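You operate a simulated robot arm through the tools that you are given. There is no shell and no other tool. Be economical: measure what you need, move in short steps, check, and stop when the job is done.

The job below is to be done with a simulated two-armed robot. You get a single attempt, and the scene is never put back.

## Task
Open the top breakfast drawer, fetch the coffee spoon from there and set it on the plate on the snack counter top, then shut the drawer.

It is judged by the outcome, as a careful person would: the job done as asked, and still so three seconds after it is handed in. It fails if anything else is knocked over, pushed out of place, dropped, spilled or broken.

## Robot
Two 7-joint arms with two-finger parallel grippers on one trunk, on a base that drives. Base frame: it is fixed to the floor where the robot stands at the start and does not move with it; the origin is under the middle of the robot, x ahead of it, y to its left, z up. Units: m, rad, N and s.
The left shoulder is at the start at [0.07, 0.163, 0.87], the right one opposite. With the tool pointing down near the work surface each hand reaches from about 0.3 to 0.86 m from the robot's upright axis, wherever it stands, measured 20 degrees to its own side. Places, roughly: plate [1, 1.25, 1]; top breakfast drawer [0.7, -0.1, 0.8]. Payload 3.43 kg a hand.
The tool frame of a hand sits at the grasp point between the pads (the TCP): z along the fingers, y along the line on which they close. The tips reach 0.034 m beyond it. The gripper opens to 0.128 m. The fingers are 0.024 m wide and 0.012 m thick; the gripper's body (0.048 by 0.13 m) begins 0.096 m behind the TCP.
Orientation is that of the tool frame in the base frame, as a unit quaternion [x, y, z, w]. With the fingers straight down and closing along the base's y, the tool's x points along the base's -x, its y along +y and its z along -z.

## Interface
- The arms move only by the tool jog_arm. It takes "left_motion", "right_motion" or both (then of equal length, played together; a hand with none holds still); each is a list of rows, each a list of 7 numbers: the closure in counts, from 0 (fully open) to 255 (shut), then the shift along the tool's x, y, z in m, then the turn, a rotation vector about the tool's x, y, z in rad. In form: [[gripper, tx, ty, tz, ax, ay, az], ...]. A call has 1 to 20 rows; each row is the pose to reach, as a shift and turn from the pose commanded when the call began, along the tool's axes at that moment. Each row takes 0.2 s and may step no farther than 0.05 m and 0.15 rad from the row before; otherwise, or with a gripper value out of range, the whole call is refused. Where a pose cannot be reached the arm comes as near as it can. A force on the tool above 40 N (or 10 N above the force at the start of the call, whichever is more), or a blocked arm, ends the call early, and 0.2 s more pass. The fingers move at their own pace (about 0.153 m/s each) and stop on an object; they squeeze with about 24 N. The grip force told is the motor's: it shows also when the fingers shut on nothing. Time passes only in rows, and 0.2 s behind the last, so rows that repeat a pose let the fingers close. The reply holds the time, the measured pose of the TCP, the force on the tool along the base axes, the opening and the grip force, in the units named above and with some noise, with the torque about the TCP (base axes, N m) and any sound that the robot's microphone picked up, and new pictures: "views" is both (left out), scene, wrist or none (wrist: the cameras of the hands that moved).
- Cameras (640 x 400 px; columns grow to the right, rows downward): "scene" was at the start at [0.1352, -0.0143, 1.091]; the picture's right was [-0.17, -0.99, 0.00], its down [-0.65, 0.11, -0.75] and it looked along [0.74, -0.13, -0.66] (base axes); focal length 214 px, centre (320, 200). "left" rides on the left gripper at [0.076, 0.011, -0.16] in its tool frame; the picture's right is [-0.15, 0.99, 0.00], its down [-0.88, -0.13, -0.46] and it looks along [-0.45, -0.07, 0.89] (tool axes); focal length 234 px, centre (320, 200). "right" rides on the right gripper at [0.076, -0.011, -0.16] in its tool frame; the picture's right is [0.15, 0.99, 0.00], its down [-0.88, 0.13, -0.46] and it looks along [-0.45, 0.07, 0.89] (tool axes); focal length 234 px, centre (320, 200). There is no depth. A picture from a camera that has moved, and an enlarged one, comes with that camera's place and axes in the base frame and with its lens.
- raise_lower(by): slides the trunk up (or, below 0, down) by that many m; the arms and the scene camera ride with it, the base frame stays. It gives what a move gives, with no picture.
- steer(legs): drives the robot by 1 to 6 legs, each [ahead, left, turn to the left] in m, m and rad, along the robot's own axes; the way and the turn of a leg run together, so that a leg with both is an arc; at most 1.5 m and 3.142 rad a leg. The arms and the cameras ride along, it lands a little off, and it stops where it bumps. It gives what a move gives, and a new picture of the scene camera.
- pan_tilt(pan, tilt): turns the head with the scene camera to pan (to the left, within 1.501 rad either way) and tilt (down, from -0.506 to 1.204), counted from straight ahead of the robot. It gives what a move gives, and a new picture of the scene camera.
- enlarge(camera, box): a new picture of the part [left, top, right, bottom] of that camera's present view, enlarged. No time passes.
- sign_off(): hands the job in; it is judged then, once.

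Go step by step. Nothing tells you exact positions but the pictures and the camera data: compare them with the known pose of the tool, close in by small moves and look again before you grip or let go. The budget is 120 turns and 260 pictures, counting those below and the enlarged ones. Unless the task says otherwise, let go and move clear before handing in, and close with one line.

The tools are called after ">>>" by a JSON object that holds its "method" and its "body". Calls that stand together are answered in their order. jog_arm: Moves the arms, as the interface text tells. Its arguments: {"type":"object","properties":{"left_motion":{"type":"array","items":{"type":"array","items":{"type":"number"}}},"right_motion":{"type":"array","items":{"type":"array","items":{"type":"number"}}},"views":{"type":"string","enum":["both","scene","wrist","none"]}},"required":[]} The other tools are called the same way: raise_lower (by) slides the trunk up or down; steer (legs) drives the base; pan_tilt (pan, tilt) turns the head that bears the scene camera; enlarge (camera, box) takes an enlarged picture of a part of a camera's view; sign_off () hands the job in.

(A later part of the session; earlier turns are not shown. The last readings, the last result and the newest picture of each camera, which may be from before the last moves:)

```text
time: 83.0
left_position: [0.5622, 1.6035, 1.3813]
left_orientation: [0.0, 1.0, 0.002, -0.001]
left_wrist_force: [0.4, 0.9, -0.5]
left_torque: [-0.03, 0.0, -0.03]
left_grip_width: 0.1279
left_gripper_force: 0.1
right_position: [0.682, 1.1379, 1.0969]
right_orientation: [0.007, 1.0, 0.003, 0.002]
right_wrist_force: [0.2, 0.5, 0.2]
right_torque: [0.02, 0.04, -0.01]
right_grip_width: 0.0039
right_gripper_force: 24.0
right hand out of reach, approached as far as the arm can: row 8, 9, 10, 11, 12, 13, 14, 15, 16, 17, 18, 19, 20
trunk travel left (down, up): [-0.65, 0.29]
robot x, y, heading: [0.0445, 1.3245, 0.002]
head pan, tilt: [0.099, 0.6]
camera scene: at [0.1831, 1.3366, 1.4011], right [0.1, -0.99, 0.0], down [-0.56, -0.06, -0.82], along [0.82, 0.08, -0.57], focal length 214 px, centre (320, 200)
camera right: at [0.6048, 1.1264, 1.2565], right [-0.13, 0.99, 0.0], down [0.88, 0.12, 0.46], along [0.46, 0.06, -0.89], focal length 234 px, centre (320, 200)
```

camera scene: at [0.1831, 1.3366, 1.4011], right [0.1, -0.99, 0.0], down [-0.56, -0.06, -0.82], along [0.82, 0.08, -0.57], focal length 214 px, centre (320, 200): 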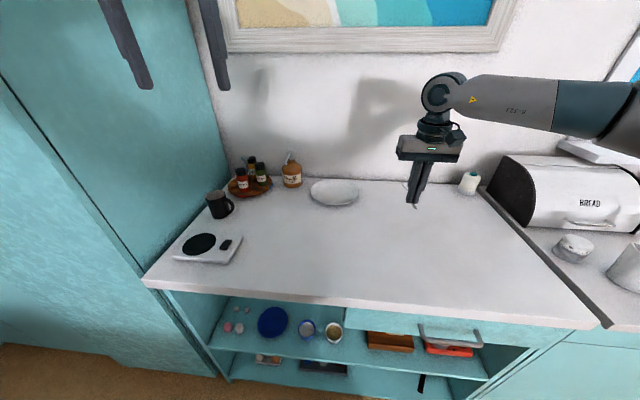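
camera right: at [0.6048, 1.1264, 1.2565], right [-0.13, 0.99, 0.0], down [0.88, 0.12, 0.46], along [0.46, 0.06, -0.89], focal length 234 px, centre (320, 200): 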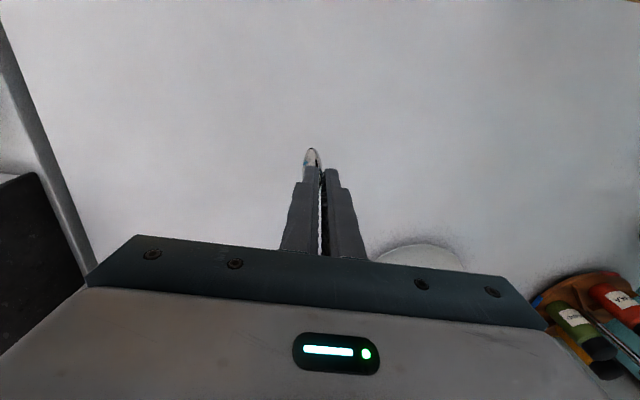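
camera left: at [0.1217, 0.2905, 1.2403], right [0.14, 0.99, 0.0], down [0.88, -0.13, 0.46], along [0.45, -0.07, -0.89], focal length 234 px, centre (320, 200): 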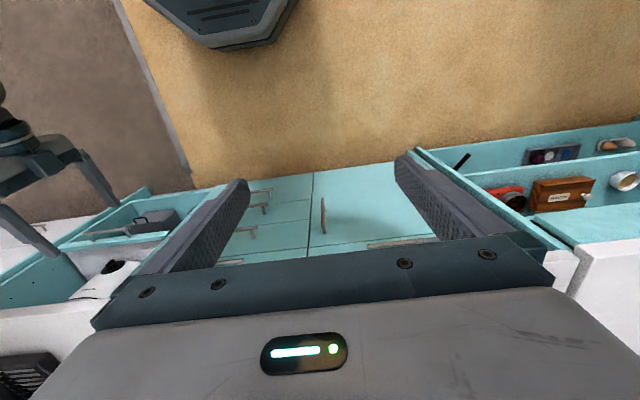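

The wrist prefers working about 20° to its own side, so I'll tuck the left hand in and turn the base left, bringing the plate into the right arm's zone.

>>> {"method": "jog_arm", "body": {"left_motion": [[0, 0.03, -0.02, 0, 0, 0, 0], [0, 0.06, -0.04, 0, 0, 0, 0], [0, 0.09, -0.06, 0, 0, 0, 0], [0, 0.12, -0.08, 0, 0, 0, 0], [0, 0.15, -0.1, 0, 0, 0, 0], [0, 0.15, -0.1, 0, 0, 0, 0]], "views": "none"}}

>>> {"method": "steer", "body": {"legs": [[0, 0, 0.37]]}}

>>> {"method": "enlarge", "body": {"camera": "right", "box": [0, 0, 640, 400]}}

```text
time: 84.4
left_position: [0.4139, 1.5031, 1.3806]
left_orientation: [0.0, 1.0, 0.0, 0.0]
left_wrist_force: [-0.1, -0.4, -0.2]
left_torque: [-0.01, -0.03, -0.04]
left_grip_width: 0.128
left_gripper_force: 0.0
right_position: [0.6842, 1.1383, 1.0966]
right_orientation: [0.007, 1.0, 0.003, 0.003]
right_wrist_force: [0.6, 0.1, -0.3]
right_torque: [-0.01, 0.0, 0.0]
right_grip_width: 0.0038
right_gripper_force: 23.8
trunk travel left (down, up): [-0.65, 0.29]
robot x, y, heading: [0.0461, 1.3304, 0.0]
head pan, tilt: [0.099, 0.6]
```

```text
time: 85.9
left_position: [0.3238, 1.6247, 1.3808]
left_orientation: [-0.186, 0.983, 0.001, -0.001]
left_wrist_force: [0.5, 0.7, 0.0]
left_torque: [-0.02, -0.02, -0.03]
left_grip_width: 0.1279
left_gripper_force: 0.1
right_position: [0.7086, 1.3813, 1.0959]
right_orientation: [-0.178, 0.984, 0.003, 0.003]
right_wrist_force: [0.4, 1.0, -0.1]
right_torque: [0.02, 0.02, -0.03]
right_grip_width: 0.0039
right_gripper_force: 24.5
trunk travel left (down, up): [-0.65, 0.29]
robot x, y, heading: [0.0451, 1.3284, 0.37]
head pan, tilt: [0.099, 0.6]
camera scene: at [0.1706, 1.3859, 1.4011], right [0.45, -0.89, 0.0], down [-0.5, -0.26, -0.82], along [0.73, 0.37, -0.57], focal length 214 px, centre (320, 200)
```

scene: 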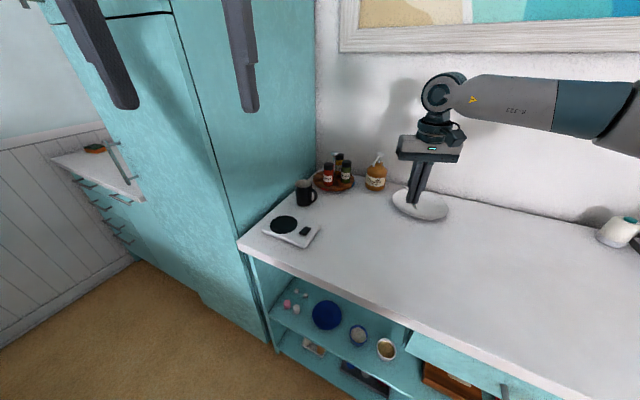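

```text
1.00 times, centred on (320, 200) of right (not enlarged: the box is as wide or as high as the picture)
camera zoom: at [0.6398, 1.3438, 1.2564], right [-0.48, 0.88, 0.0], down [0.78, 0.43, 0.46], along [0.4, 0.23, -0.89], focal length 234 px, centre (320, 200)
```

zoom: 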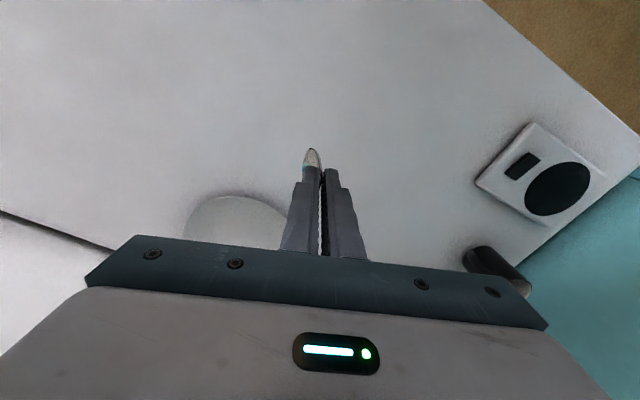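

The plate is now within the arm's zone. I'll move slowly so the spoon lies centred over it: TCP to about [0.875, 1.32, 1.06].

>>> {"method": "jog_arm", "body": {"right_motion": [[255, -0.006, -0.005, 0, 0, 0, 0], [255, -0.016, -0.014, 0.005, 0, 0, 0], [255, -0.028, -0.024, 0.01, 0, 0, 0], [255, -0.041, -0.035, 0.015, 0, 0, 0], [255, -0.054, -0.046, 0.02, 0, 0, 0], [255, -0.067, -0.057, 0.025, 0, 0, 0], [255, -0.08, -0.069, 0.03, 0, 0, 0], [255, -0.093, -0.08, 0.035, 0, 0, 0], [255, -0.106, -0.091, 0.035, 0, 0, 0], [255, -0.118, -0.101, 0.035, 0, 0, 0], [255, -0.128, -0.11, 0.035, 0, 0, 0], [255, -0.134, -0.115, 0.035, 0, 0, 0], [255, -0.134, -0.115, 0.035, 0, 0, 0]]}}

```text
time: 88.7
left_position: [0.3249, 1.6251, 1.381]
left_orientation: [-0.185, 0.983, 0.001, -0.001]
left_wrist_force: [-0.4, 0.2, -0.7]
left_torque: [0.03, 0.0, 0.01]
left_grip_width: 0.1281
left_gripper_force: 0.1
right_position: [0.843, 1.2961, 1.0631]
right_orientation: [-0.178, 0.984, 0.003, 0.003]
right_wrist_force: [0.1, 0.0, -1.5]
right_torque: [0.01, -0.02, -0.04]
right_grip_width: 0.0039
right_gripper_force: 24.4
right hand out of reach, approached as far as the arm can: row 5, 6, 7, 8, 9, 10, 11, 12, 13
trunk travel left (down, up): [-0.65, 0.29]
robot x, y, heading: [0.0445, 1.325, 0.371]
head pan, tilt: [0.099, 0.6]
camera scene: at [0.1704, 1.3862, 1.4011], right [0.45, -0.89, 0.0], down [-0.5, -0.26, -0.82], along [0.73, 0.37, -0.57], focal length 214 px, centre (320, 200)
camera right: at [0.7747, 1.2577, 1.222], right [-0.48, 0.88, 0.0], down [0.78, 0.43, 0.46], along [0.41, 0.23, -0.89], focal length 234 px, centre (320, 200)
```

scene: 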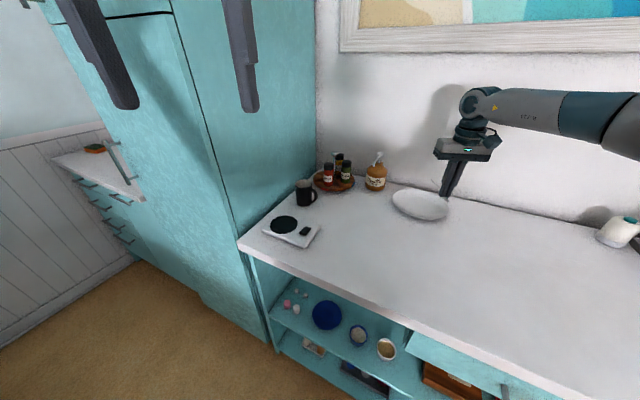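
right: 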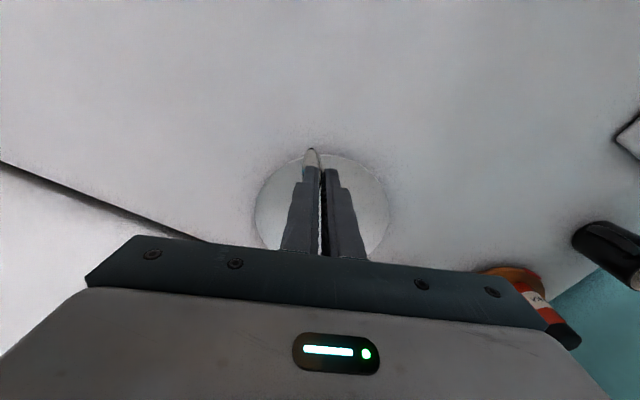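

The TCP is at the plate's near edge; about 0.045 m more along the hand's heading is needed. I'll creep the base forward.

>>> {"method": "steer", "body": {"legs": [[0.045, 0, 0]]}}

>>> {"method": "enlarge", "body": {"camera": "right", "box": [0, 0, 640, 400]}}

>>> {"method": "enlarge", "body": {"camera": "scene", "box": [360, 150, 500, 240]}}

```text
time: 89.6
left_position: [0.3616, 1.6392, 1.3819]
left_orientation: [-0.184, 0.983, 0.001, 0.001]
left_wrist_force: [-0.3, 0.4, 0.7]
left_torque: [0.04, -0.06, -0.01]
left_grip_width: 0.1283
left_gripper_force: 0.0
right_position: [0.8808, 1.3104, 1.0658]
right_orientation: [-0.178, 0.984, 0.004, 0.006]
right_wrist_force: [-0.3, 0.2, -0.1]
right_torque: [-0.02, -0.03, 0.01]
right_grip_width: 0.0039
right_gripper_force: 24.1
trunk travel left (down, up): [-0.65, 0.29]
robot x, y, heading: [0.0828, 1.3437, 0.372]
head pan, tilt: [0.099, 0.6]
camera scene: at [0.2072, 1.4006, 1.4018], right [0.45, -0.89, 0.0], down [-0.5, -0.26, -0.83], along [0.74, 0.38, -0.56], focal length 214 px, centre (320, 200)
```

scene: 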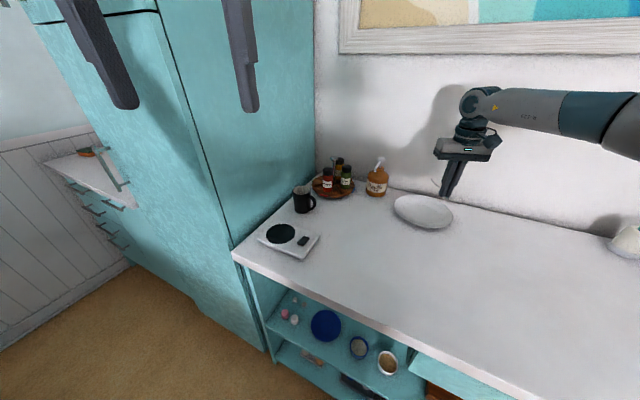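

```text
1.00 times, centred on (320, 200) of right (not enlarged: the box is as wide or as high as the picture)
camera zoom: at [0.8119, 1.2721, 1.2249], right [-0.48, 0.88, 0.0], down [0.77, 0.43, 0.47], along [0.41, 0.23, -0.88], focal length 234 px, centre (320, 200)
```

zoom: 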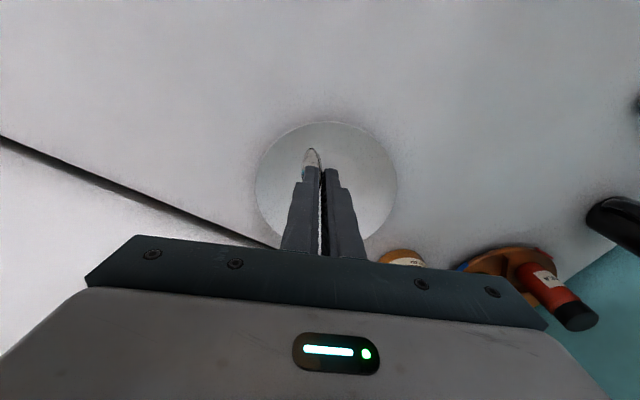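

```text
4.44 times, centred on (430, 195) of scene
camera zoom: at [0.2072, 1.4006, 1.4018], right [0.45, -0.89, 0.0], down [-0.5, -0.26, -0.83], along [0.74, 0.38, -0.56], focal length 953 px, centre (-169, 222)
```

zoom: 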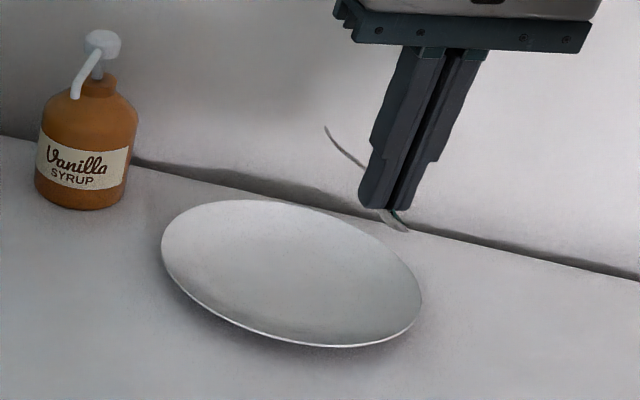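

The tips and spoon are over the plate. I'll lower slowly, shifting slightly toward the plate's middle.

>>> {"method": "jog_arm", "body": {"right_motion": [[255, 0, 0.004, 0.008, 0, 0, 0], [255, 0, 0.008, 0.018, 0, 0, 0], [255, 0, 0.012, 0.028, 0, 0, 0], [255, 0, 0.012, 0.038, 0, 0, 0], [255, 0, 0.012, 0.048, 0, 0, 0], [255, 0, 0.012, 0.055, 0, 0, 0], [255, 0, 0.012, 0.055, 0, 0, 0]], "views": "wrist"}}

>>> {"method": "enlarge", "body": {"camera": "scene", "box": [380, 165, 500, 240]}}

```text
time: 91.2
left_position: [0.3656, 1.6409, 1.3808]
left_orientation: [-0.184, 0.983, 0.001, 0.0]
left_wrist_force: [-0.3, 0.5, 0.0]
left_torque: [-0.01, -0.02, 0.01]
left_grip_width: 0.128
left_gripper_force: 0.1
right_position: [0.8721, 1.3173, 1.0095]
right_orientation: [-0.178, 0.984, 0.005, 0.005]
right_wrist_force: [0.1, -0.7, -0.1]
right_torque: [0.01, 0.02, -0.03]
right_grip_width: 0.0041
right_gripper_force: 24.2
right hand out of reach, approached as far as the arm can: row 2, 3, 4, 5, 6, 7
trunk travel left (down, up): [-0.65, 0.29]
robot x, y, heading: [0.0829, 1.3417, 0.371]
head pan, tilt: [0.099, 0.6]
camera right: at [0.8044, 1.2778, 1.169], right [-0.48, 0.88, 0.01], down [0.78, 0.42, 0.47], along [0.41, 0.23, -0.88], focal length 234 px, centre (320, 200)
```

right: 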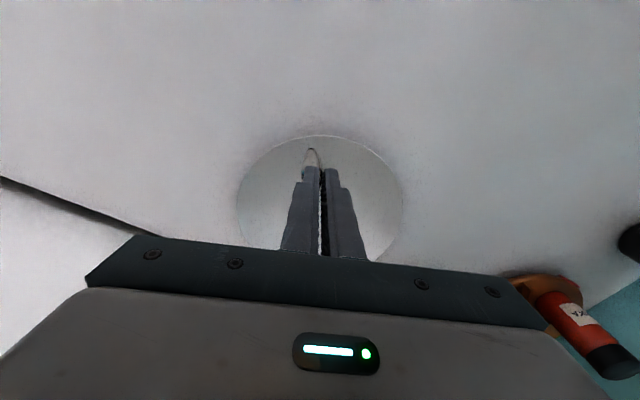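

```text
5.33 times, centred on (440, 202) of scene
camera zoom: at [0.2112, 1.402, 1.4012], right [0.45, -0.89, 0.0], down [-0.5, -0.26, -0.83], along [0.74, 0.37, -0.56], focal length 1144 px, centre (-320, 187)
```

zoom: 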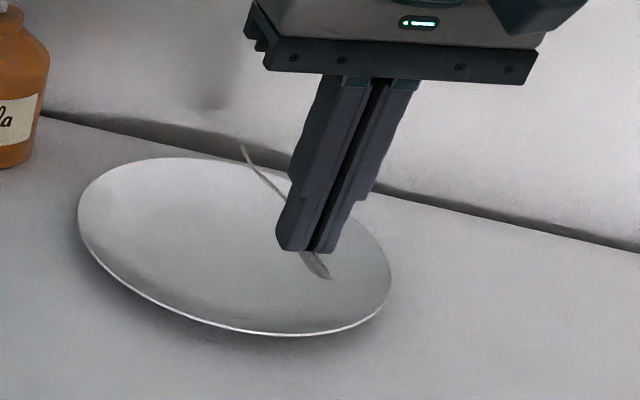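

Lowering with the arm draws it back a little, so I'll creep the base forward 0.025 m and then lower with the trunk.

>>> {"method": "steer", "body": {"legs": [[0.028, 0, 0]]}}

>>> {"method": "raise_lower", "body": {"by": -0.02}}

>>> {"method": "enlarge", "body": {"camera": "right", "box": [200, 80, 440, 230]}}

>>> {"method": "enlarge", "body": {"camera": "scene", "box": [380, 165, 500, 240]}}

```text
time: 92.0
left_position: [0.3861, 1.6485, 1.3834]
left_orientation: [-0.185, 0.983, 0.001, 0.001]
left_wrist_force: [-0.4, 0.5, -0.1]
left_torque: [0.03, -0.09, 0.0]
left_grip_width: 0.1281
left_gripper_force: 0.1
right_position: [0.8946, 1.325, 1.0132]
right_orientation: [-0.178, 0.984, 0.005, 0.009]
right_wrist_force: [-0.9, -0.8, 0.6]
right_torque: [0.0, -0.01, 0.01]
right_grip_width: 0.0038
right_gripper_force: 24.6
trunk travel left (down, up): [-0.65, 0.29]
robot x, y, heading: [0.11, 1.3546, 0.369]
head pan, tilt: [0.099, 0.6]
camera scene: at [0.2317, 1.4102, 1.4018], right [0.45, -0.89, 0.0], down [-0.5, -0.26, -0.83], along [0.74, 0.38, -0.56], focal length 214 px, centre (320, 200)
```

scene: 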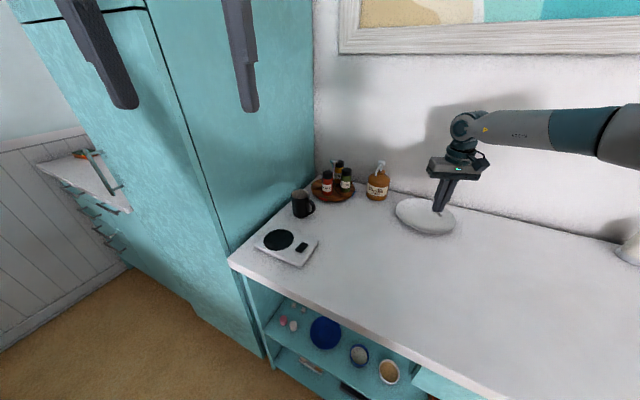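

```text
time: 92.7
left_position: [0.3901, 1.6502, 1.3616]
left_orientation: [-0.185, 0.983, 0.001, 0.0]
left_wrist_force: [0.8, -0.5, -0.3]
left_torque: [0.0, 0.04, 0.01]
left_grip_width: 0.1278
left_gripper_force: 0.1
right_position: [0.8987, 1.3263, 0.9889]
right_orientation: [-0.178, 0.984, 0.005, 0.005]
right_wrist_force: [0.3, -0.3, -0.2]
right_torque: [-0.01, 0.0, 0.01]
right_grip_width: 0.0038
right_gripper_force: 24.3
trunk travel left (down, up): [-0.63, 0.31]
robot x, y, heading: [0.1117, 1.3558, 0.375]
head pan, tilt: [0.099, 0.6]
```

```text
2.67 times, centred on (320, 155) of right
camera zoom: at [0.8302, 1.2878, 1.1491], right [-0.48, 0.88, 0.01], down [0.78, 0.42, 0.47], along [0.41, 0.23, -0.88], focal length 624 px, centre (320, 320)
```

zoom: 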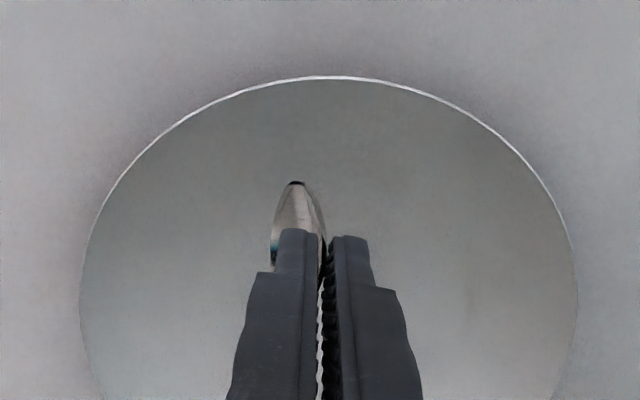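

```text
5.33 times, centred on (440, 202) of scene
camera zoom: at [0.2371, 1.4122, 1.381], right [0.45, -0.89, 0.0], down [-0.5, -0.26, -0.82], along [0.73, 0.37, -0.57], focal length 1144 px, centre (-320, 187)
```

zoom: 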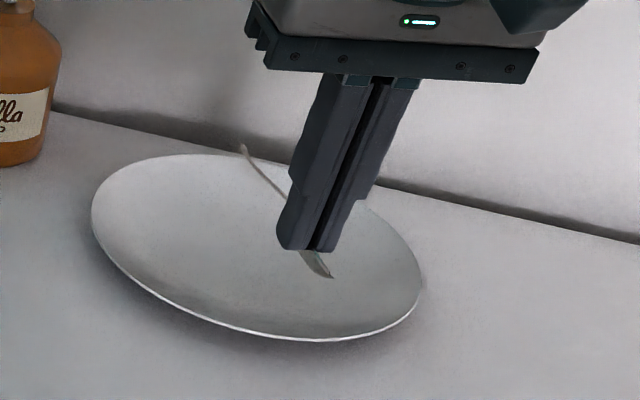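

Nicely within the plate. Lowering the trunk a bit more until the spoon meets the plate.

>>> {"method": "raise_lower", "body": {"by": -0.012}}

>>> {"method": "enlarge", "body": {"camera": "right", "box": [200, 80, 440, 230]}}

```text
time: 93.3
left_position: [0.3913, 1.6494, 1.3489]
left_orientation: [-0.185, 0.983, 0.001, 0.0]
left_wrist_force: [-0.4, -0.2, 0.1]
left_torque: [-0.02, -0.01, -0.02]
left_grip_width: 0.1279
left_gripper_force: 0.1
right_position: [0.8977, 1.3269, 0.9782]
right_orientation: [-0.178, 0.984, 0.005, 0.005]
right_wrist_force: [-0.2, -0.4, -0.2]
right_torque: [0.0, 0.01, -0.01]
right_grip_width: 0.0037
right_gripper_force: 24.2
trunk travel left (down, up): [-0.618, 0.322]
robot x, y, heading: [0.1135, 1.3503, 0.372]
head pan, tilt: [0.099, 0.6]
```

```text
2.67 times, centred on (320, 155) of right
camera zoom: at [0.8301, 1.2877, 1.1371], right [-0.48, 0.88, 0.01], down [0.78, 0.42, 0.47], along [0.41, 0.23, -0.88], focal length 624 px, centre (320, 320)
```

zoom: 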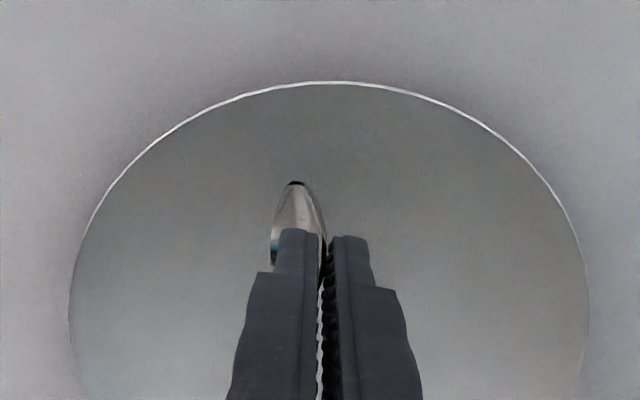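

Very close now by my estimate; another 6 mm.

>>> {"method": "raise_lower", "body": {"by": -0.006}}

>>> {"method": "enlarge", "body": {"camera": "right", "box": [200, 80, 440, 230]}}

>>> {"method": "enlarge", "body": {"camera": "scene", "box": [400, 165, 480, 215]}}

```text
time: 93.9
left_position: [0.3912, 1.65, 1.342]
left_orientation: [-0.184, 0.983, 0.0, -0.001]
left_wrist_force: [0.1, 0.6, -0.1]
left_torque: [-0.02, 0.0, -0.01]
left_grip_width: 0.1282
left_gripper_force: 0.0
right_position: [0.8981, 1.3263, 0.9721]
right_orientation: [-0.178, 0.984, 0.004, 0.006]
right_wrist_force: [-0.2, 0.3, -0.5]
right_torque: [0.01, 0.0, -0.02]
right_grip_width: 0.0038
right_gripper_force: 24.2
trunk travel left (down, up): [-0.612, 0.328]
robot x, y, heading: [0.1073, 1.3534, 0.37]
head pan, tilt: [0.099, 0.6]
```

```text
2.67 times, centred on (320, 155) of right
camera zoom: at [0.8299, 1.2876, 1.1312], right [-0.48, 0.88, 0.01], down [0.78, 0.42, 0.47], along [0.41, 0.23, -0.88], focal length 624 px, centre (320, 320)
```

zoom: 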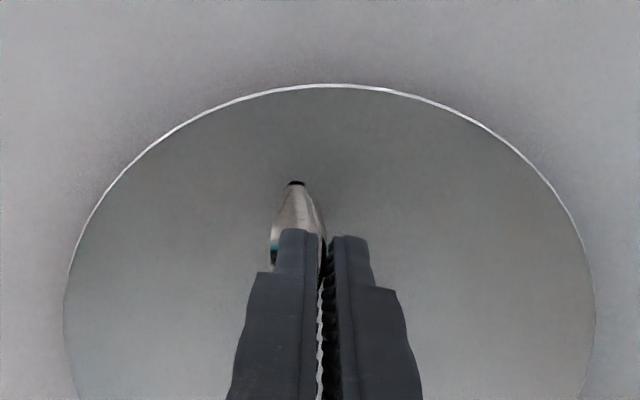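

```text
8.00 times, centred on (440, 190) of scene
camera zoom: at [0.2367, 1.4119, 1.3631], right [0.45, -0.89, 0.0], down [-0.5, -0.26, -0.82], along [0.73, 0.37, -0.57], focal length 1716 px, centre (-640, 280)
```

zoom: 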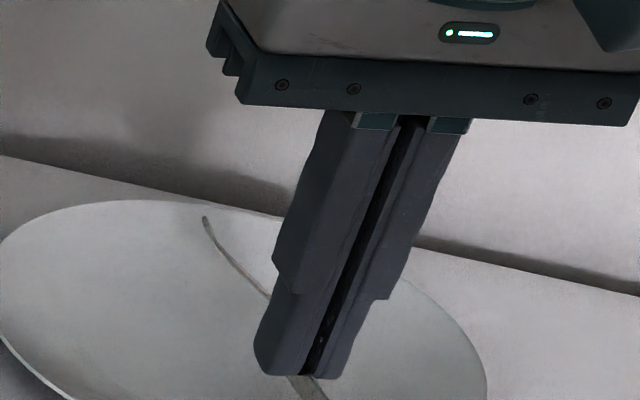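

No contact force yet and no shift in the spoon; continuing down.

>>> {"method": "raise_lower", "body": {"by": -0.007}}

>>> {"method": "enlarge", "body": {"camera": "right", "box": [200, 80, 440, 230]}}

```text
time: 94.4
left_position: [0.3897, 1.6508, 1.3366]
left_orientation: [-0.185, 0.983, 0.0, 0.0]
left_wrist_force: [0.4, -0.5, 0.2]
left_torque: [-0.01, 0.01, 0.03]
left_grip_width: 0.1281
left_gripper_force: 0.0
right_position: [0.8974, 1.3262, 0.9645]
right_orientation: [-0.178, 0.984, 0.005, 0.005]
right_wrist_force: [-0.1, -0.3, -1.0]
right_torque: [0.02, 0.03, 0.01]
right_grip_width: 0.0035
right_gripper_force: 23.8
trunk travel left (down, up): [-0.605, 0.335]
robot x, y, heading: [0.1093, 1.3536, 0.375]
head pan, tilt: [0.099, 0.6]
```

```text
2.67 times, centred on (320, 155) of right
camera zoom: at [0.8298, 1.2876, 1.1243], right [-0.48, 0.88, 0.01], down [0.78, 0.42, 0.47], along [0.41, 0.23, -0.88], focal length 624 px, centre (320, 320)
```

zoom: 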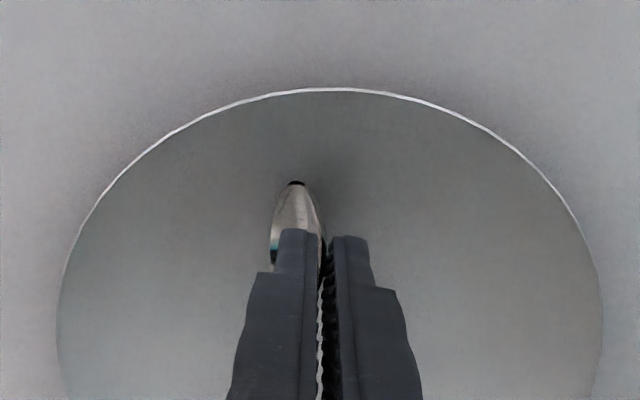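

>>> {"method": "raise_lower", "body": {"by": -0.006}}

>>> {"method": "enlarge", "body": {"camera": "right", "box": [200, 80, 440, 230]}}

>>> {"method": "enlarge", "body": {"camera": "scene", "box": [390, 160, 486, 220]}}

```text
time: 95.0
left_position: [0.3887, 1.6511, 1.3314]
left_orientation: [-0.185, 0.983, 0.001, 0.001]
left_wrist_force: [-0.1, 0.1, -0.2]
left_torque: [0.0, 0.0, -0.02]
left_grip_width: 0.1279
left_gripper_force: 0.1
right_position: [0.8985, 1.3277, 0.9622]
right_orientation: [-0.179, 0.984, 0.005, 0.008]
right_wrist_force: [2.5, 4.0, 13.9]
right_torque: [-0.1, -0.02, 0.05]
right_grip_width: 0.0036
right_gripper_force: 23.8
trunk travel left (down, up): [-0.599, 0.341]
robot x, y, heading: [0.1084, 1.3543, 0.373]
head pan, tilt: [0.099, 0.6]
```

```text
2.67 times, centred on (320, 155) of right
camera zoom: at [0.8289, 1.2886, 1.1207], right [-0.48, 0.88, 0.01], down [0.77, 0.42, 0.47], along [0.41, 0.23, -0.88], focal length 624 px, centre (320, 320)
```

zoom: 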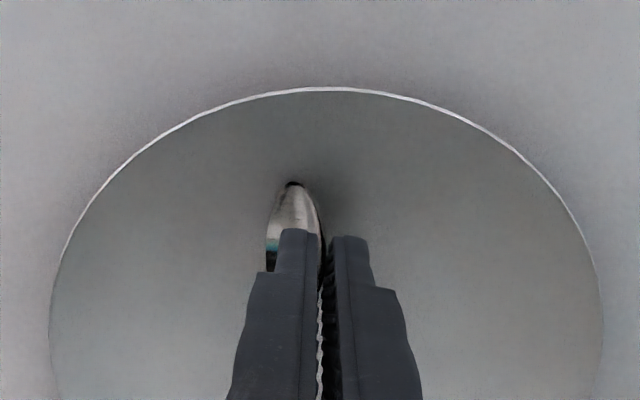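

```text
6.67 times, centred on (438, 190) of scene
camera zoom: at [0.2353, 1.4124, 1.3504], right [0.45, -0.89, 0.0], down [-0.5, -0.26, -0.83], along [0.74, 0.37, -0.56], focal length 1430 px, centre (-467, 267)
```

zoom: 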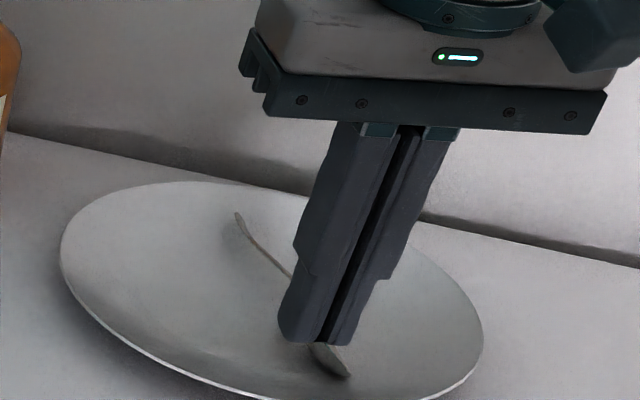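

The spoon now rests on the plate (14 N contact). I'll relieve the pressure slightly and open the fingers a little at a time.

>>> {"method": "jog_arm", "body": {"right_motion": [[255, 0, 0, -0.002, 0, 0, 0], [245, 0, 0, -0.002, 0, 0, 0], [235, 0, 0, -0.002, 0, 0, 0], [215, 0, 0, -0.002, 0, 0, 0], [195, 0, 0, -0.002, 0, 0, 0], [175, 0, 0, -0.003, 0, 0, 0], [160, 0, 0, -0.003, 0, 0, 0], [160, 0, 0, -0.003, 0, 0, 0]], "views": "wrist"}}

>>> {"method": "enlarge", "body": {"camera": "scene", "box": [390, 160, 486, 220]}}

```text
time: 96.8
left_position: [0.3904, 1.6518, 1.3303]
left_orientation: [-0.185, 0.983, 0.001, 0.0]
left_wrist_force: [-0.5, 0.5, 0.5]
left_torque: [0.02, -0.01, 0.0]
left_grip_width: 0.1278
left_gripper_force: 0.0
right_position: [0.8989, 1.3273, 0.9621]
right_orientation: [-0.178, 0.984, 0.004, 0.005]
right_wrist_force: [-0.2, -0.1, -0.1]
right_torque: [0.0, -0.01, -0.01]
right_grip_width: 0.0477
right_gripper_force: 0.1
trunk travel left (down, up): [-0.599, 0.341]
robot x, y, heading: [0.1114, 1.3569, 0.366]
head pan, tilt: [0.099, 0.6]
camera right: at [0.8297, 1.2877, 1.1215], right [-0.48, 0.88, 0.01], down [0.77, 0.42, 0.47], along [0.41, 0.23, -0.88], focal length 234 px, centre (320, 200)
```

right: 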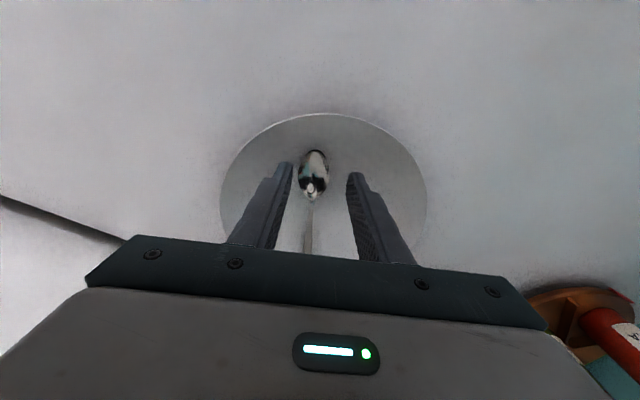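

```text
6.67 times, centred on (438, 190) of scene
camera zoom: at [0.2366, 1.4119, 1.3501], right [0.45, -0.89, 0.0], down [-0.5, -0.26, -0.82], along [0.73, 0.37, -0.57], focal length 1430 px, centre (-467, 267)
```

zoom: 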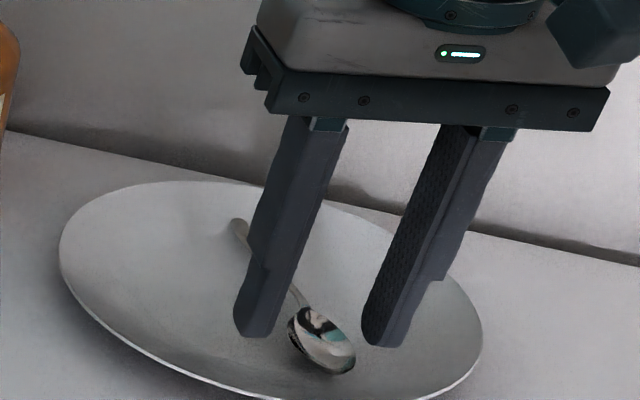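

The spoon lies flat on the plate. I'll raise the trunk straight up to clear it and check.

>>> {"method": "raise_lower", "body": {"by": 0.15}}

>>> {"method": "steer", "body": {"legs": [[-0.12, 0, 0]]}}

>>> {"method": "enlarge", "body": {"camera": "scene", "box": [340, 140, 500, 240]}}

```text
time: 98.5
left_position: [0.391, 1.6501, 1.4811]
left_orientation: [-0.185, 0.983, 0.001, 0.0]
left_wrist_force: [0.4, 0.3, -0.5]
left_torque: [0.01, 0.0, 0.02]
left_grip_width: 0.1275
left_gripper_force: 0.1
right_position: [0.8989, 1.3266, 1.1108]
right_orientation: [-0.177, 0.984, 0.005, 0.005]
right_wrist_force: [-0.8, -0.5, 0.0]
right_torque: [0.0, 0.03, 0.02]
right_grip_width: 0.0475
right_gripper_force: 0.2
trunk travel left (down, up): [-0.749, 0.191]
robot x, y, heading: [0.1112, 1.354, 0.371]
head pan, tilt: [0.099, 0.6]
```

```text
time: 99.8
left_position: [0.2802, 1.6083, 1.4791]
left_orientation: [-0.185, 0.983, 0.001, -0.001]
left_wrist_force: [0.8, 0.3, -0.6]
left_torque: [0.01, 0.0, -0.02]
left_grip_width: 0.1282
left_gripper_force: 0.0
right_position: [0.7888, 1.2843, 1.1109]
right_orientation: [-0.179, 0.984, 0.004, 0.005]
right_wrist_force: [-0.1, -1.4, -0.2]
right_torque: [-0.02, 0.04, 0.02]
right_grip_width: 0.0476
right_gripper_force: 0.0
trunk travel left (down, up): [-0.749, 0.191]
robot x, y, heading: [-0.0018, 1.3107, 0.37]
head pan, tilt: [0.099, 0.6]
camera scene: at [0.1269, 1.3692, 1.4999], right [0.45, -0.89, 0.0], down [-0.5, -0.26, -0.82], along [0.73, 0.38, -0.57], focal length 214 px, centre (320, 200)
```

scene: 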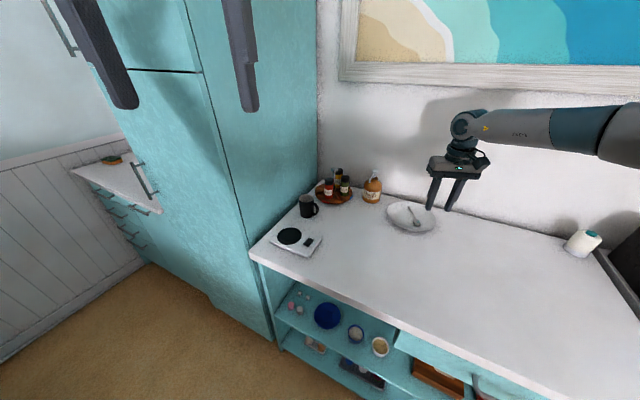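

```text
4.00 times, centred on (420, 190) of scene
camera zoom: at [0.1269, 1.3692, 1.4999], right [0.45, -0.89, 0.0], down [-0.5, -0.26, -0.82], along [0.73, 0.38, -0.57], focal length 858 px, centre (-80, 240)
```

zoom: 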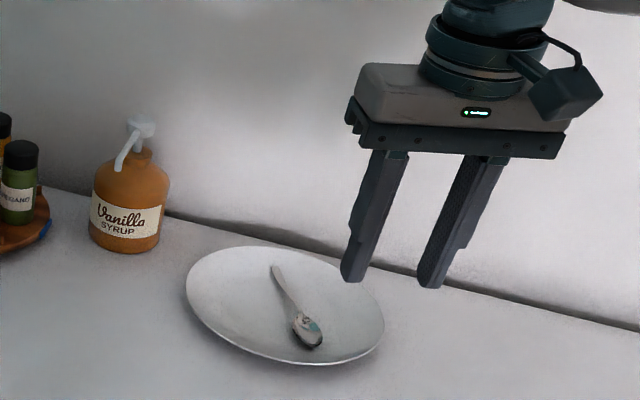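

The spoon is on the plate and everything else is in place. I'll retract the right arm toward the robot before turning back.

>>> {"method": "jog_arm", "body": {"right_motion": [[160, 0.03, 0, -0.01, 0, 0, 0], [160, 0.06, 0, -0.02, 0, 0, 0], [160, 0.09, 0, -0.03, 0, 0, 0], [160, 0.12, 0, -0.04, 0, 0, 0], [160, 0.15, 0, -0.05, 0, 0, 0], [160, 0.18, 0, -0.06, 0, 0, 0], [160, 0.21, 0, -0.07, 0, 0, 0], [160, 0.24, 0, -0.08, 0, 0, 0], [160, 0.27, 0, -0.08, 0, 0, 0], [160, 0.3, 0, -0.08, 0, 0, 0]], "views": "none"}}

>>> {"method": "steer", "body": {"legs": [[0, 0, -0.37], [-0.05, -0.5, 0], [-0.3, -0.35, 0], [-0.15, -0.35, 0]]}}

>>> {"method": "pan_tilt", "body": {"pan": -0.1, "tilt": 0.75}}

```text
time: 102.0
left_position: [0.2782, 1.6057, 1.4806]
left_orientation: [-0.185, 0.983, 0.001, 0.0]
left_wrist_force: [-0.2, 0.0, -0.2]
left_torque: [0.03, -0.04, 0.0]
left_grip_width: 0.1279
left_gripper_force: 0.1
right_position: [0.5047, 1.1776, 1.1891]
right_orientation: [-0.178, 0.984, 0.005, 0.006]
right_wrist_force: [-0.3, 0.8, -0.1]
right_torque: [0.01, -0.01, -0.02]
right_grip_width: 0.0477
right_gripper_force: 0.0
trunk travel left (down, up): [-0.749, 0.191]
robot x, y, heading: [-0.0064, 1.3089, 0.368]
head pan, tilt: [0.099, 0.6]
```

```text
time: 110.4
left_position: [-0.1312, 0.2826, 1.4808]
left_orientation: [0.001, 1.0, -0.001, 0.0]
left_wrist_force: [0.3, -0.2, -0.2]
left_torque: [-0.01, 0.0, -0.03]
left_grip_width: 0.128
left_gripper_force: 0.2
right_position: [-0.0762, -0.2006, 1.1886]
right_orientation: [0.008, 1.0, 0.003, 0.007]
right_wrist_force: [-0.4, -0.6, 0.7]
right_torque: [-0.03, 0.01, 0.02]
right_grip_width: 0.0478
right_gripper_force: 0.0
trunk travel left (down, up): [-0.749, 0.191]
robot x, y, heading: [-0.5027, 0.1075, -0.004]
head pan, tilt: [0.099, 0.6]
camera scene: at [-0.3598, 0.1171, 1.5001], right [0.1, -1.0, 0.0], down [-0.56, -0.06, -0.82], along [0.82, 0.08, -0.57], focal length 214 px, centre (320, 200)
```

scene: 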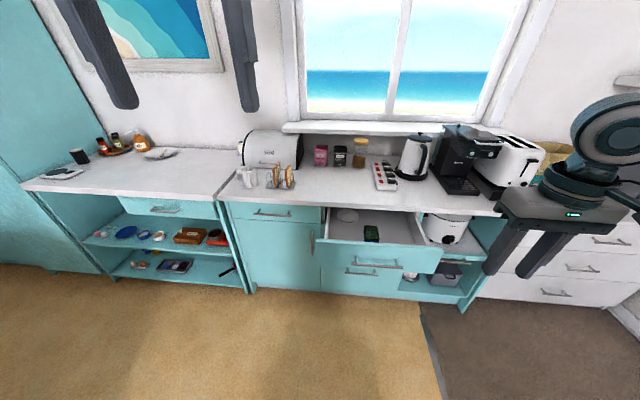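

```text
time: 111.2
left_position: [-0.131, 0.2806, 1.4798]
left_orientation: [0.001, 1.0, 0.001, 0.0]
left_wrist_force: [0.4, -0.6, -0.1]
left_torque: [0.01, -0.03, 0.0]
left_grip_width: 0.128
left_gripper_force: 0.0
right_position: [-0.0763, -0.2009, 1.187]
right_orientation: [0.008, 1.0, 0.004, 0.006]
right_wrist_force: [0.3, -0.1, 0.7]
right_torque: [0.02, -0.01, -0.01]
right_grip_width: 0.0474
right_gripper_force: 0.0
trunk travel left (down, up): [-0.749, 0.191]
robot x, y, heading: [-0.504, 0.1096, -0.005]
head pan, tilt: [-0.099, 0.75]
camera scene: at [-0.3661, 0.0982, 1.4873], right [-0.1, -0.99, 0.0], down [-0.68, 0.07, -0.73], along [0.73, -0.07, -0.68], focal length 214 px, centre (320, 200)
```

scene: 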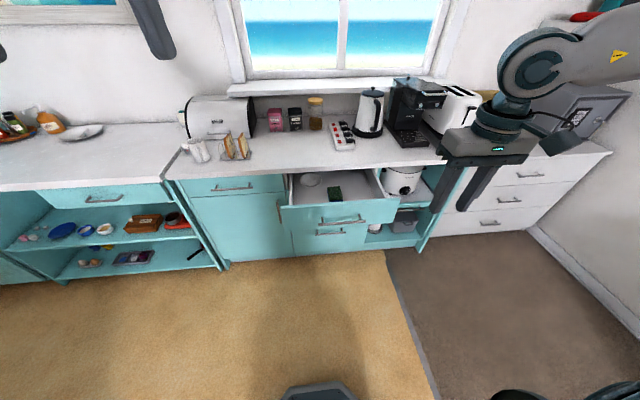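

The drawer is still open with nothing disturbed. I'll return the right hand to the forward-pointing pose used before (well above everything), then line up with the handle.

>>> {"method": "jog_arm", "body": {"right_motion": [[160, -0.016, 0.012, -0.007, -0.0806, -0.0806, 0.0806], [160, -0.032, 0.024, -0.014, -0.1612, -0.1612, 0.1612], [160, -0.048, 0.036, -0.021, -0.2418, -0.2418, 0.2418], [160, -0.064, 0.048, -0.028, -0.3224, -0.3224, 0.3224], [160, -0.08, 0.06, -0.035, -0.403, -0.403, 0.403], [160, -0.096, 0.072, -0.042, -0.4836, -0.4836, 0.4836], [160, -0.112, 0.084, -0.049, -0.5642, -0.5642, 0.5642], [160, -0.128, 0.096, -0.056, -0.6448, -0.6448, 0.6448], [160, -0.144, 0.108, -0.063, -0.7254, -0.7254, 0.7254], [160, -0.16, 0.12, -0.07, -0.806, -0.806, 0.806], [160, -0.176, 0.132, -0.077, -0.8866, -0.8866, 0.8866], [160, -0.192, 0.144, -0.084, -0.9672, -0.9672, 0.9672], [160, -0.208, 0.156, -0.091, -1.0478, -1.0478, 1.0478], [160, -0.224, 0.168, -0.098, -1.1284, -1.1284, 1.1284], [160, -0.25, 0.18, -0.11, -1.2092, -1.2092, 1.2092], [160, -0.25, 0.18, -0.11, -1.2092, -1.2092, 1.2092]], "views": "scene"}}

```text
time: 114.6
left_position: [-0.1289, 0.2809, 1.4799]
left_orientation: [0.001, 1.0, 0.001, 0.0]
left_wrist_force: [-0.1, -0.3, 0.0]
left_torque: [0.03, 0.02, -0.01]
left_grip_width: 0.128
left_gripper_force: 0.1
right_position: [0.1689, -0.0347, 1.3306]
right_orientation: [0.509, 0.495, 0.495, 0.501]
right_wrist_force: [-0.3, 0.0, 0.0]
right_torque: [-0.01, 0.01, -0.03]
right_grip_width: 0.0474
right_gripper_force: 0.0
right hand out of reach, approached as far as the arm can: row 14, 15, 16
trunk travel left (down, up): [-0.749, 0.191]
robot x, y, heading: [-0.4991, 0.1095, -0.004]
head pan, tilt: [-0.099, 0.75]
camera scene: at [-0.3649, 0.0986, 1.4871], right [-0.1, -0.99, 0.0], down [-0.68, 0.07, -0.73], along [0.73, -0.07, -0.68], focal length 214 px, centre (320, 200)
```

scene: 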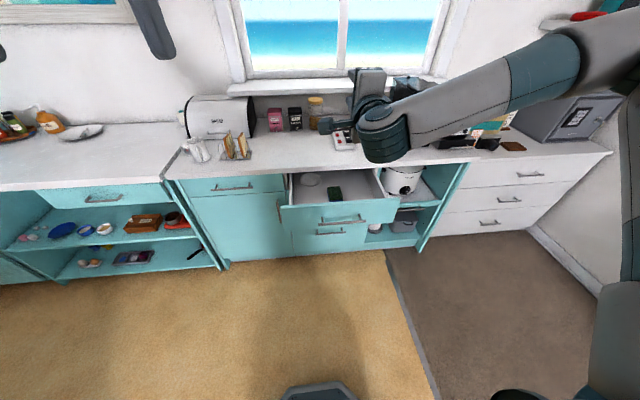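

Pose reached and level. Backing up, lowering the trunk to handle height, then checking alignment.

>>> {"method": "steer", "body": {"legs": [[-0.14, -0.02, 0]]}}

>>> {"method": "raise_lower", "body": {"by": -0.525}}

>>> {"method": "enlarge", "body": {"camera": "right", "box": [0, 0, 640, 400]}}

```text
time: 115.9
left_position: [-0.2683, 0.2615, 1.4785]
left_orientation: [0.0, 1.0, 0.001, -0.002]
left_wrist_force: [0.4, -1.0, -0.5]
left_torque: [0.02, 0.04, -0.03]
left_grip_width: 0.1284
left_gripper_force: 0.1
right_position: [0.0289, -0.0544, 1.3302]
right_orientation: [0.509, 0.497, 0.494, 0.5]
right_wrist_force: [-0.4, 0.4, -0.2]
right_torque: [0.01, -0.03, 0.0]
right_grip_width: 0.0478
right_gripper_force: 0.0
trunk travel left (down, up): [-0.749, 0.191]
robot x, y, heading: [-0.6417, 0.087, 0.006]
head pan, tilt: [-0.099, 0.75]
camera scene: at [-0.5037, 0.0789, 1.4869], right [-0.1, -0.99, 0.0], down [-0.68, 0.07, -0.73], along [0.73, -0.07, -0.68], focal length 214 px, centre (320, 200)
```

scene: 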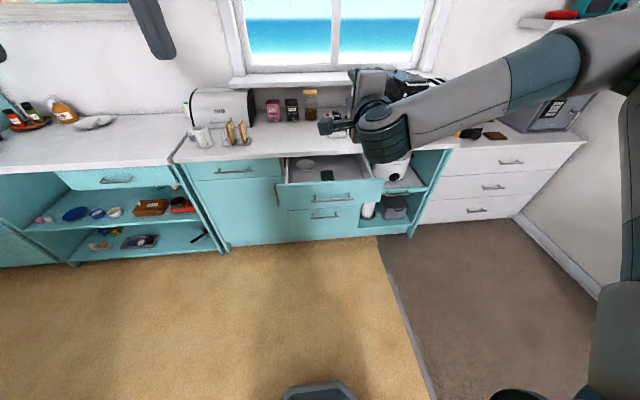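

```text
refused: -0.525 is not a number from -0.4 to 0.4
```

```text
1.00 times, centred on (320, 200) of right (not enlarged: the box is as wide or as high as the picture)
camera zoom: at [-0.1294, 0.0249, 1.3205], right [0.01, 0.14, 0.99], down [-0.47, -0.87, 0.13], along [0.88, -0.47, 0.05], focal length 234 px, centre (320, 200)
```

zoom: 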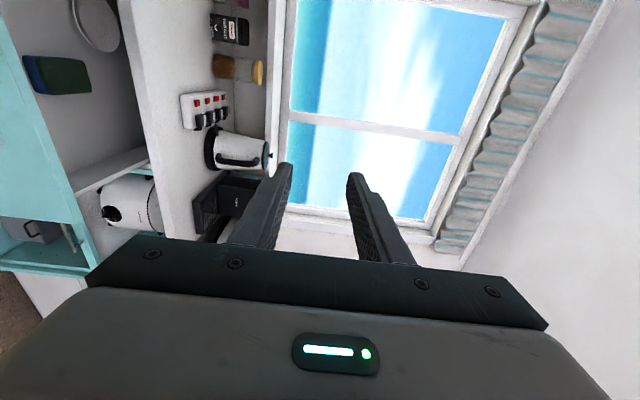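

>>> {"method": "raise_lower", "body": {"by": -0.3}}

>>> {"method": "raise_lower", "body": {"by": -0.225}}

>>> {"method": "enlarge", "body": {"camera": "right", "box": [0, 0, 640, 400]}}

```text
time: 118.9
left_position: [-0.2711, 0.261, 1.1807]
left_orientation: [0.0, 1.0, -0.001, 0.0]
left_wrist_force: [1.1, 0.2, 0.3]
left_torque: [-0.01, 0.01, -0.02]
left_grip_width: 0.1282
left_gripper_force: 0.1
right_position: [0.0274, -0.0529, 1.0299]
right_orientation: [0.508, 0.496, 0.495, 0.5]
right_wrist_force: [-0.1, -0.8, -0.6]
right_torque: [0.0, -0.02, 0.0]
right_grip_width: 0.048
right_gripper_force: 0.1
trunk travel left (down, up): [-0.449, 0.491]
robot x, y, heading: [-0.6423, 0.0877, -0.001]
head pan, tilt: [-0.099, 0.75]
```

```text
time: 121.3
left_position: [-0.2709, 0.2615, 0.9552]
left_orientation: [0.0, 1.0, 0.0, 0.001]
left_wrist_force: [-0.4, -0.1, -0.5]
left_torque: [0.02, -0.01, 0.03]
left_grip_width: 0.128
left_gripper_force: 0.1
right_position: [0.027, -0.0531, 0.8047]
right_orientation: [0.508, 0.496, 0.495, 0.502]
right_wrist_force: [0.2, 0.3, -0.8]
right_torque: [-0.01, -0.03, -0.01]
right_grip_width: 0.0476
right_gripper_force: 0.1
trunk travel left (down, up): [-0.224, 0.716]
robot x, y, heading: [-0.6419, 0.0875, 0.002]
head pan, tilt: [-0.099, 0.75]
```

```text
1.00 times, centred on (320, 200) of right (not enlarged: the box is as wide or as high as the picture)
camera zoom: at [-0.1318, 0.025, 0.7967], right [0.01, 0.14, 0.99], down [-0.47, -0.87, 0.13], along [0.88, -0.47, 0.06], focal length 234 px, centre (320, 200)
```

zoom: 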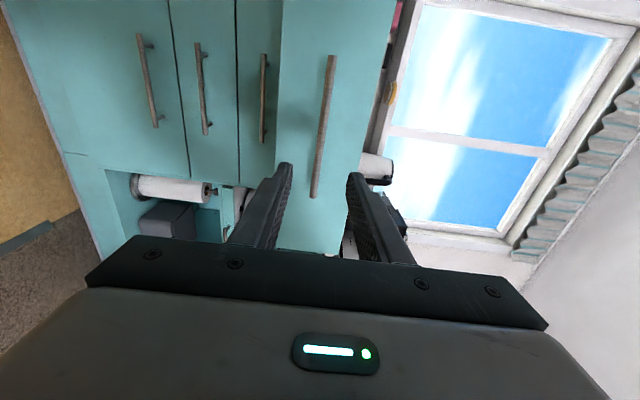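

Handle is centred between the fingers. Driving forward to straddle the bar, then pushing the drawer in.

>>> {"method": "steer", "body": {"legs": [[0.17, 0, 0]]}}

>>> {"method": "enlarge", "body": {"camera": "right", "box": [0, 0, 640, 400]}}

```text
time: 122.7
left_position: [-0.0992, 0.2611, 0.9541]
left_orientation: [0.0, 1.0, 0.001, -0.001]
left_wrist_force: [0.6, 0.0, -0.3]
left_torque: [0.01, 0.04, 0.01]
left_grip_width: 0.128
left_gripper_force: 0.1
right_position: [0.1976, -0.0552, 0.8042]
right_orientation: [0.51, 0.496, 0.494, 0.5]
right_wrist_force: [0.0, -0.6, -0.4]
right_torque: [0.0, -0.05, -0.03]
right_grip_width: 0.0477
right_gripper_force: 0.1
trunk travel left (down, up): [-0.224, 0.716]
robot x, y, heading: [-0.4752, 0.0918, -0.001]
head pan, tilt: [-0.099, 0.75]
camera scene: at [-0.3355, 0.0786, 0.9621], right [-0.1, -0.99, 0.0], down [-0.68, 0.07, -0.73], along [0.73, -0.07, -0.68], focal length 214 px, centre (320, 200)
```

scene: 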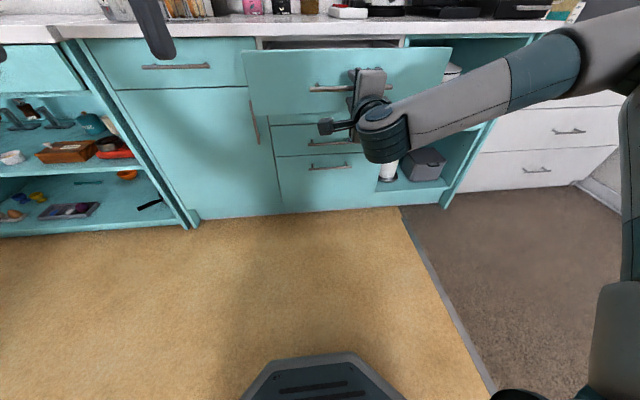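

```text
1.00 times, centred on (320, 200) of right (not enlarged: the box is as wide or as high as the picture)
camera zoom: at [0.0389, 0.0238, 0.796], right [0.01, 0.14, 0.99], down [-0.47, -0.87, 0.13], along [0.88, -0.47, 0.05], focal length 234 px, centre (320, 200)
```

zoom: 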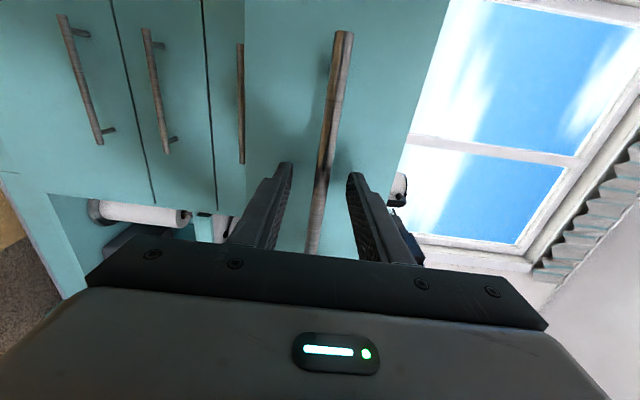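

Straddling the bar correctly. Pushing the drawer in by half.

>>> {"method": "steer", "body": {"legs": [[0.15, 0, 0]]}}

```text
time: 124.1
left_position: [0.0476, 0.2603, 0.9541]
left_orientation: [0.002, 1.0, 0.002, -0.001]
left_wrist_force: [0.4, 0.7, 0.2]
left_torque: [-0.01, 0.01, 0.0]
left_grip_width: 0.1282
left_gripper_force: 0.1
right_position: [0.3458, -0.0559, 0.8036]
right_orientation: [0.51, 0.496, 0.493, 0.501]
right_wrist_force: [-0.2, 0.2, 0.3]
right_torque: [-0.03, 0.02, 0.0]
right_grip_width: 0.0478
right_gripper_force: 0.0
trunk travel left (down, up): [-0.224, 0.716]
robot x, y, heading: [-0.32, 0.088, -0.007]
head pan, tilt: [-0.099, 0.75]
camera scene: at [-0.1872, 0.0781, 0.9621], right [-0.1, -0.99, 0.0], down [-0.68, 0.07, -0.73], along [0.73, -0.07, -0.68], focal length 214 px, centre (320, 200)
```

scene: 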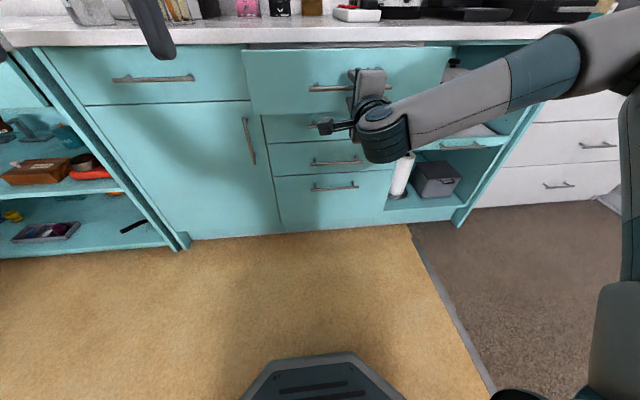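

It slides freely. Pushing the remaining ~0.135 m.

>>> {"method": "steer", "body": {"legs": [[0.142, 0, 0]]}}

>>> {"method": "enlarge", "body": {"camera": "scene", "box": [180, 0, 500, 200]}}

```text
time: 125.5
left_position: [0.1883, 0.2593, 0.9546]
left_orientation: [0.002, 1.0, 0.001, -0.001]
left_wrist_force: [0.6, -0.7, 1.0]
left_torque: [-0.01, 0.0, -0.01]
left_grip_width: 0.1279
left_gripper_force: 0.1
right_position: [0.4827, -0.0559, 0.8043]
right_orientation: [0.509, 0.496, 0.493, 0.501]
right_wrist_force: [-1.1, 0.1, -0.1]
right_torque: [0.02, 0.01, 0.01]
right_grip_width: 0.0476
right_gripper_force: 0.0
trunk travel left (down, up): [-0.224, 0.716]
robot x, y, heading: [-0.1824, 0.0866, -0.0]
head pan, tilt: [-0.099, 0.75]
stopped in leg 1: the force on the tool passed its limit (the readings are from after the stop); the commanded pose is now the measured one
camera scene: at [-0.0487, 0.0779, 0.9623], right [-0.1, -0.99, 0.0], down [-0.68, 0.07, -0.73], along [0.73, -0.07, -0.68], focal length 214 px, centre (320, 200)
```

scene: 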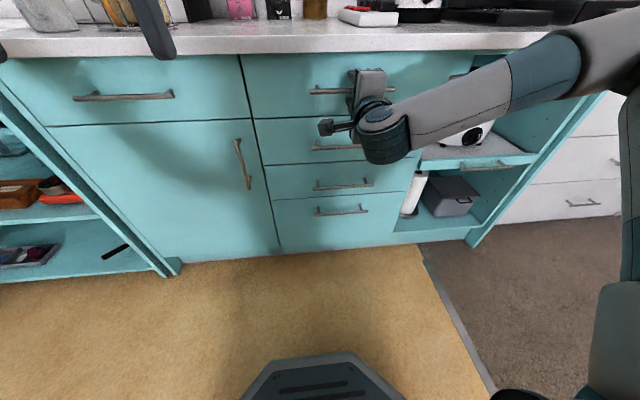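

```text
2.00 times, centred on (340, 100) of scene
camera zoom: at [-0.0487, 0.0779, 0.9623], right [-0.1, -0.99, 0.0], down [-0.68, 0.07, -0.73], along [0.73, -0.07, -0.68], focal length 429 px, centre (280, 400)
```

zoom: 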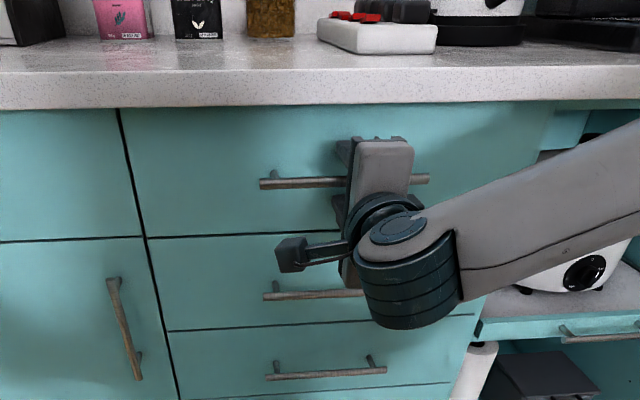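

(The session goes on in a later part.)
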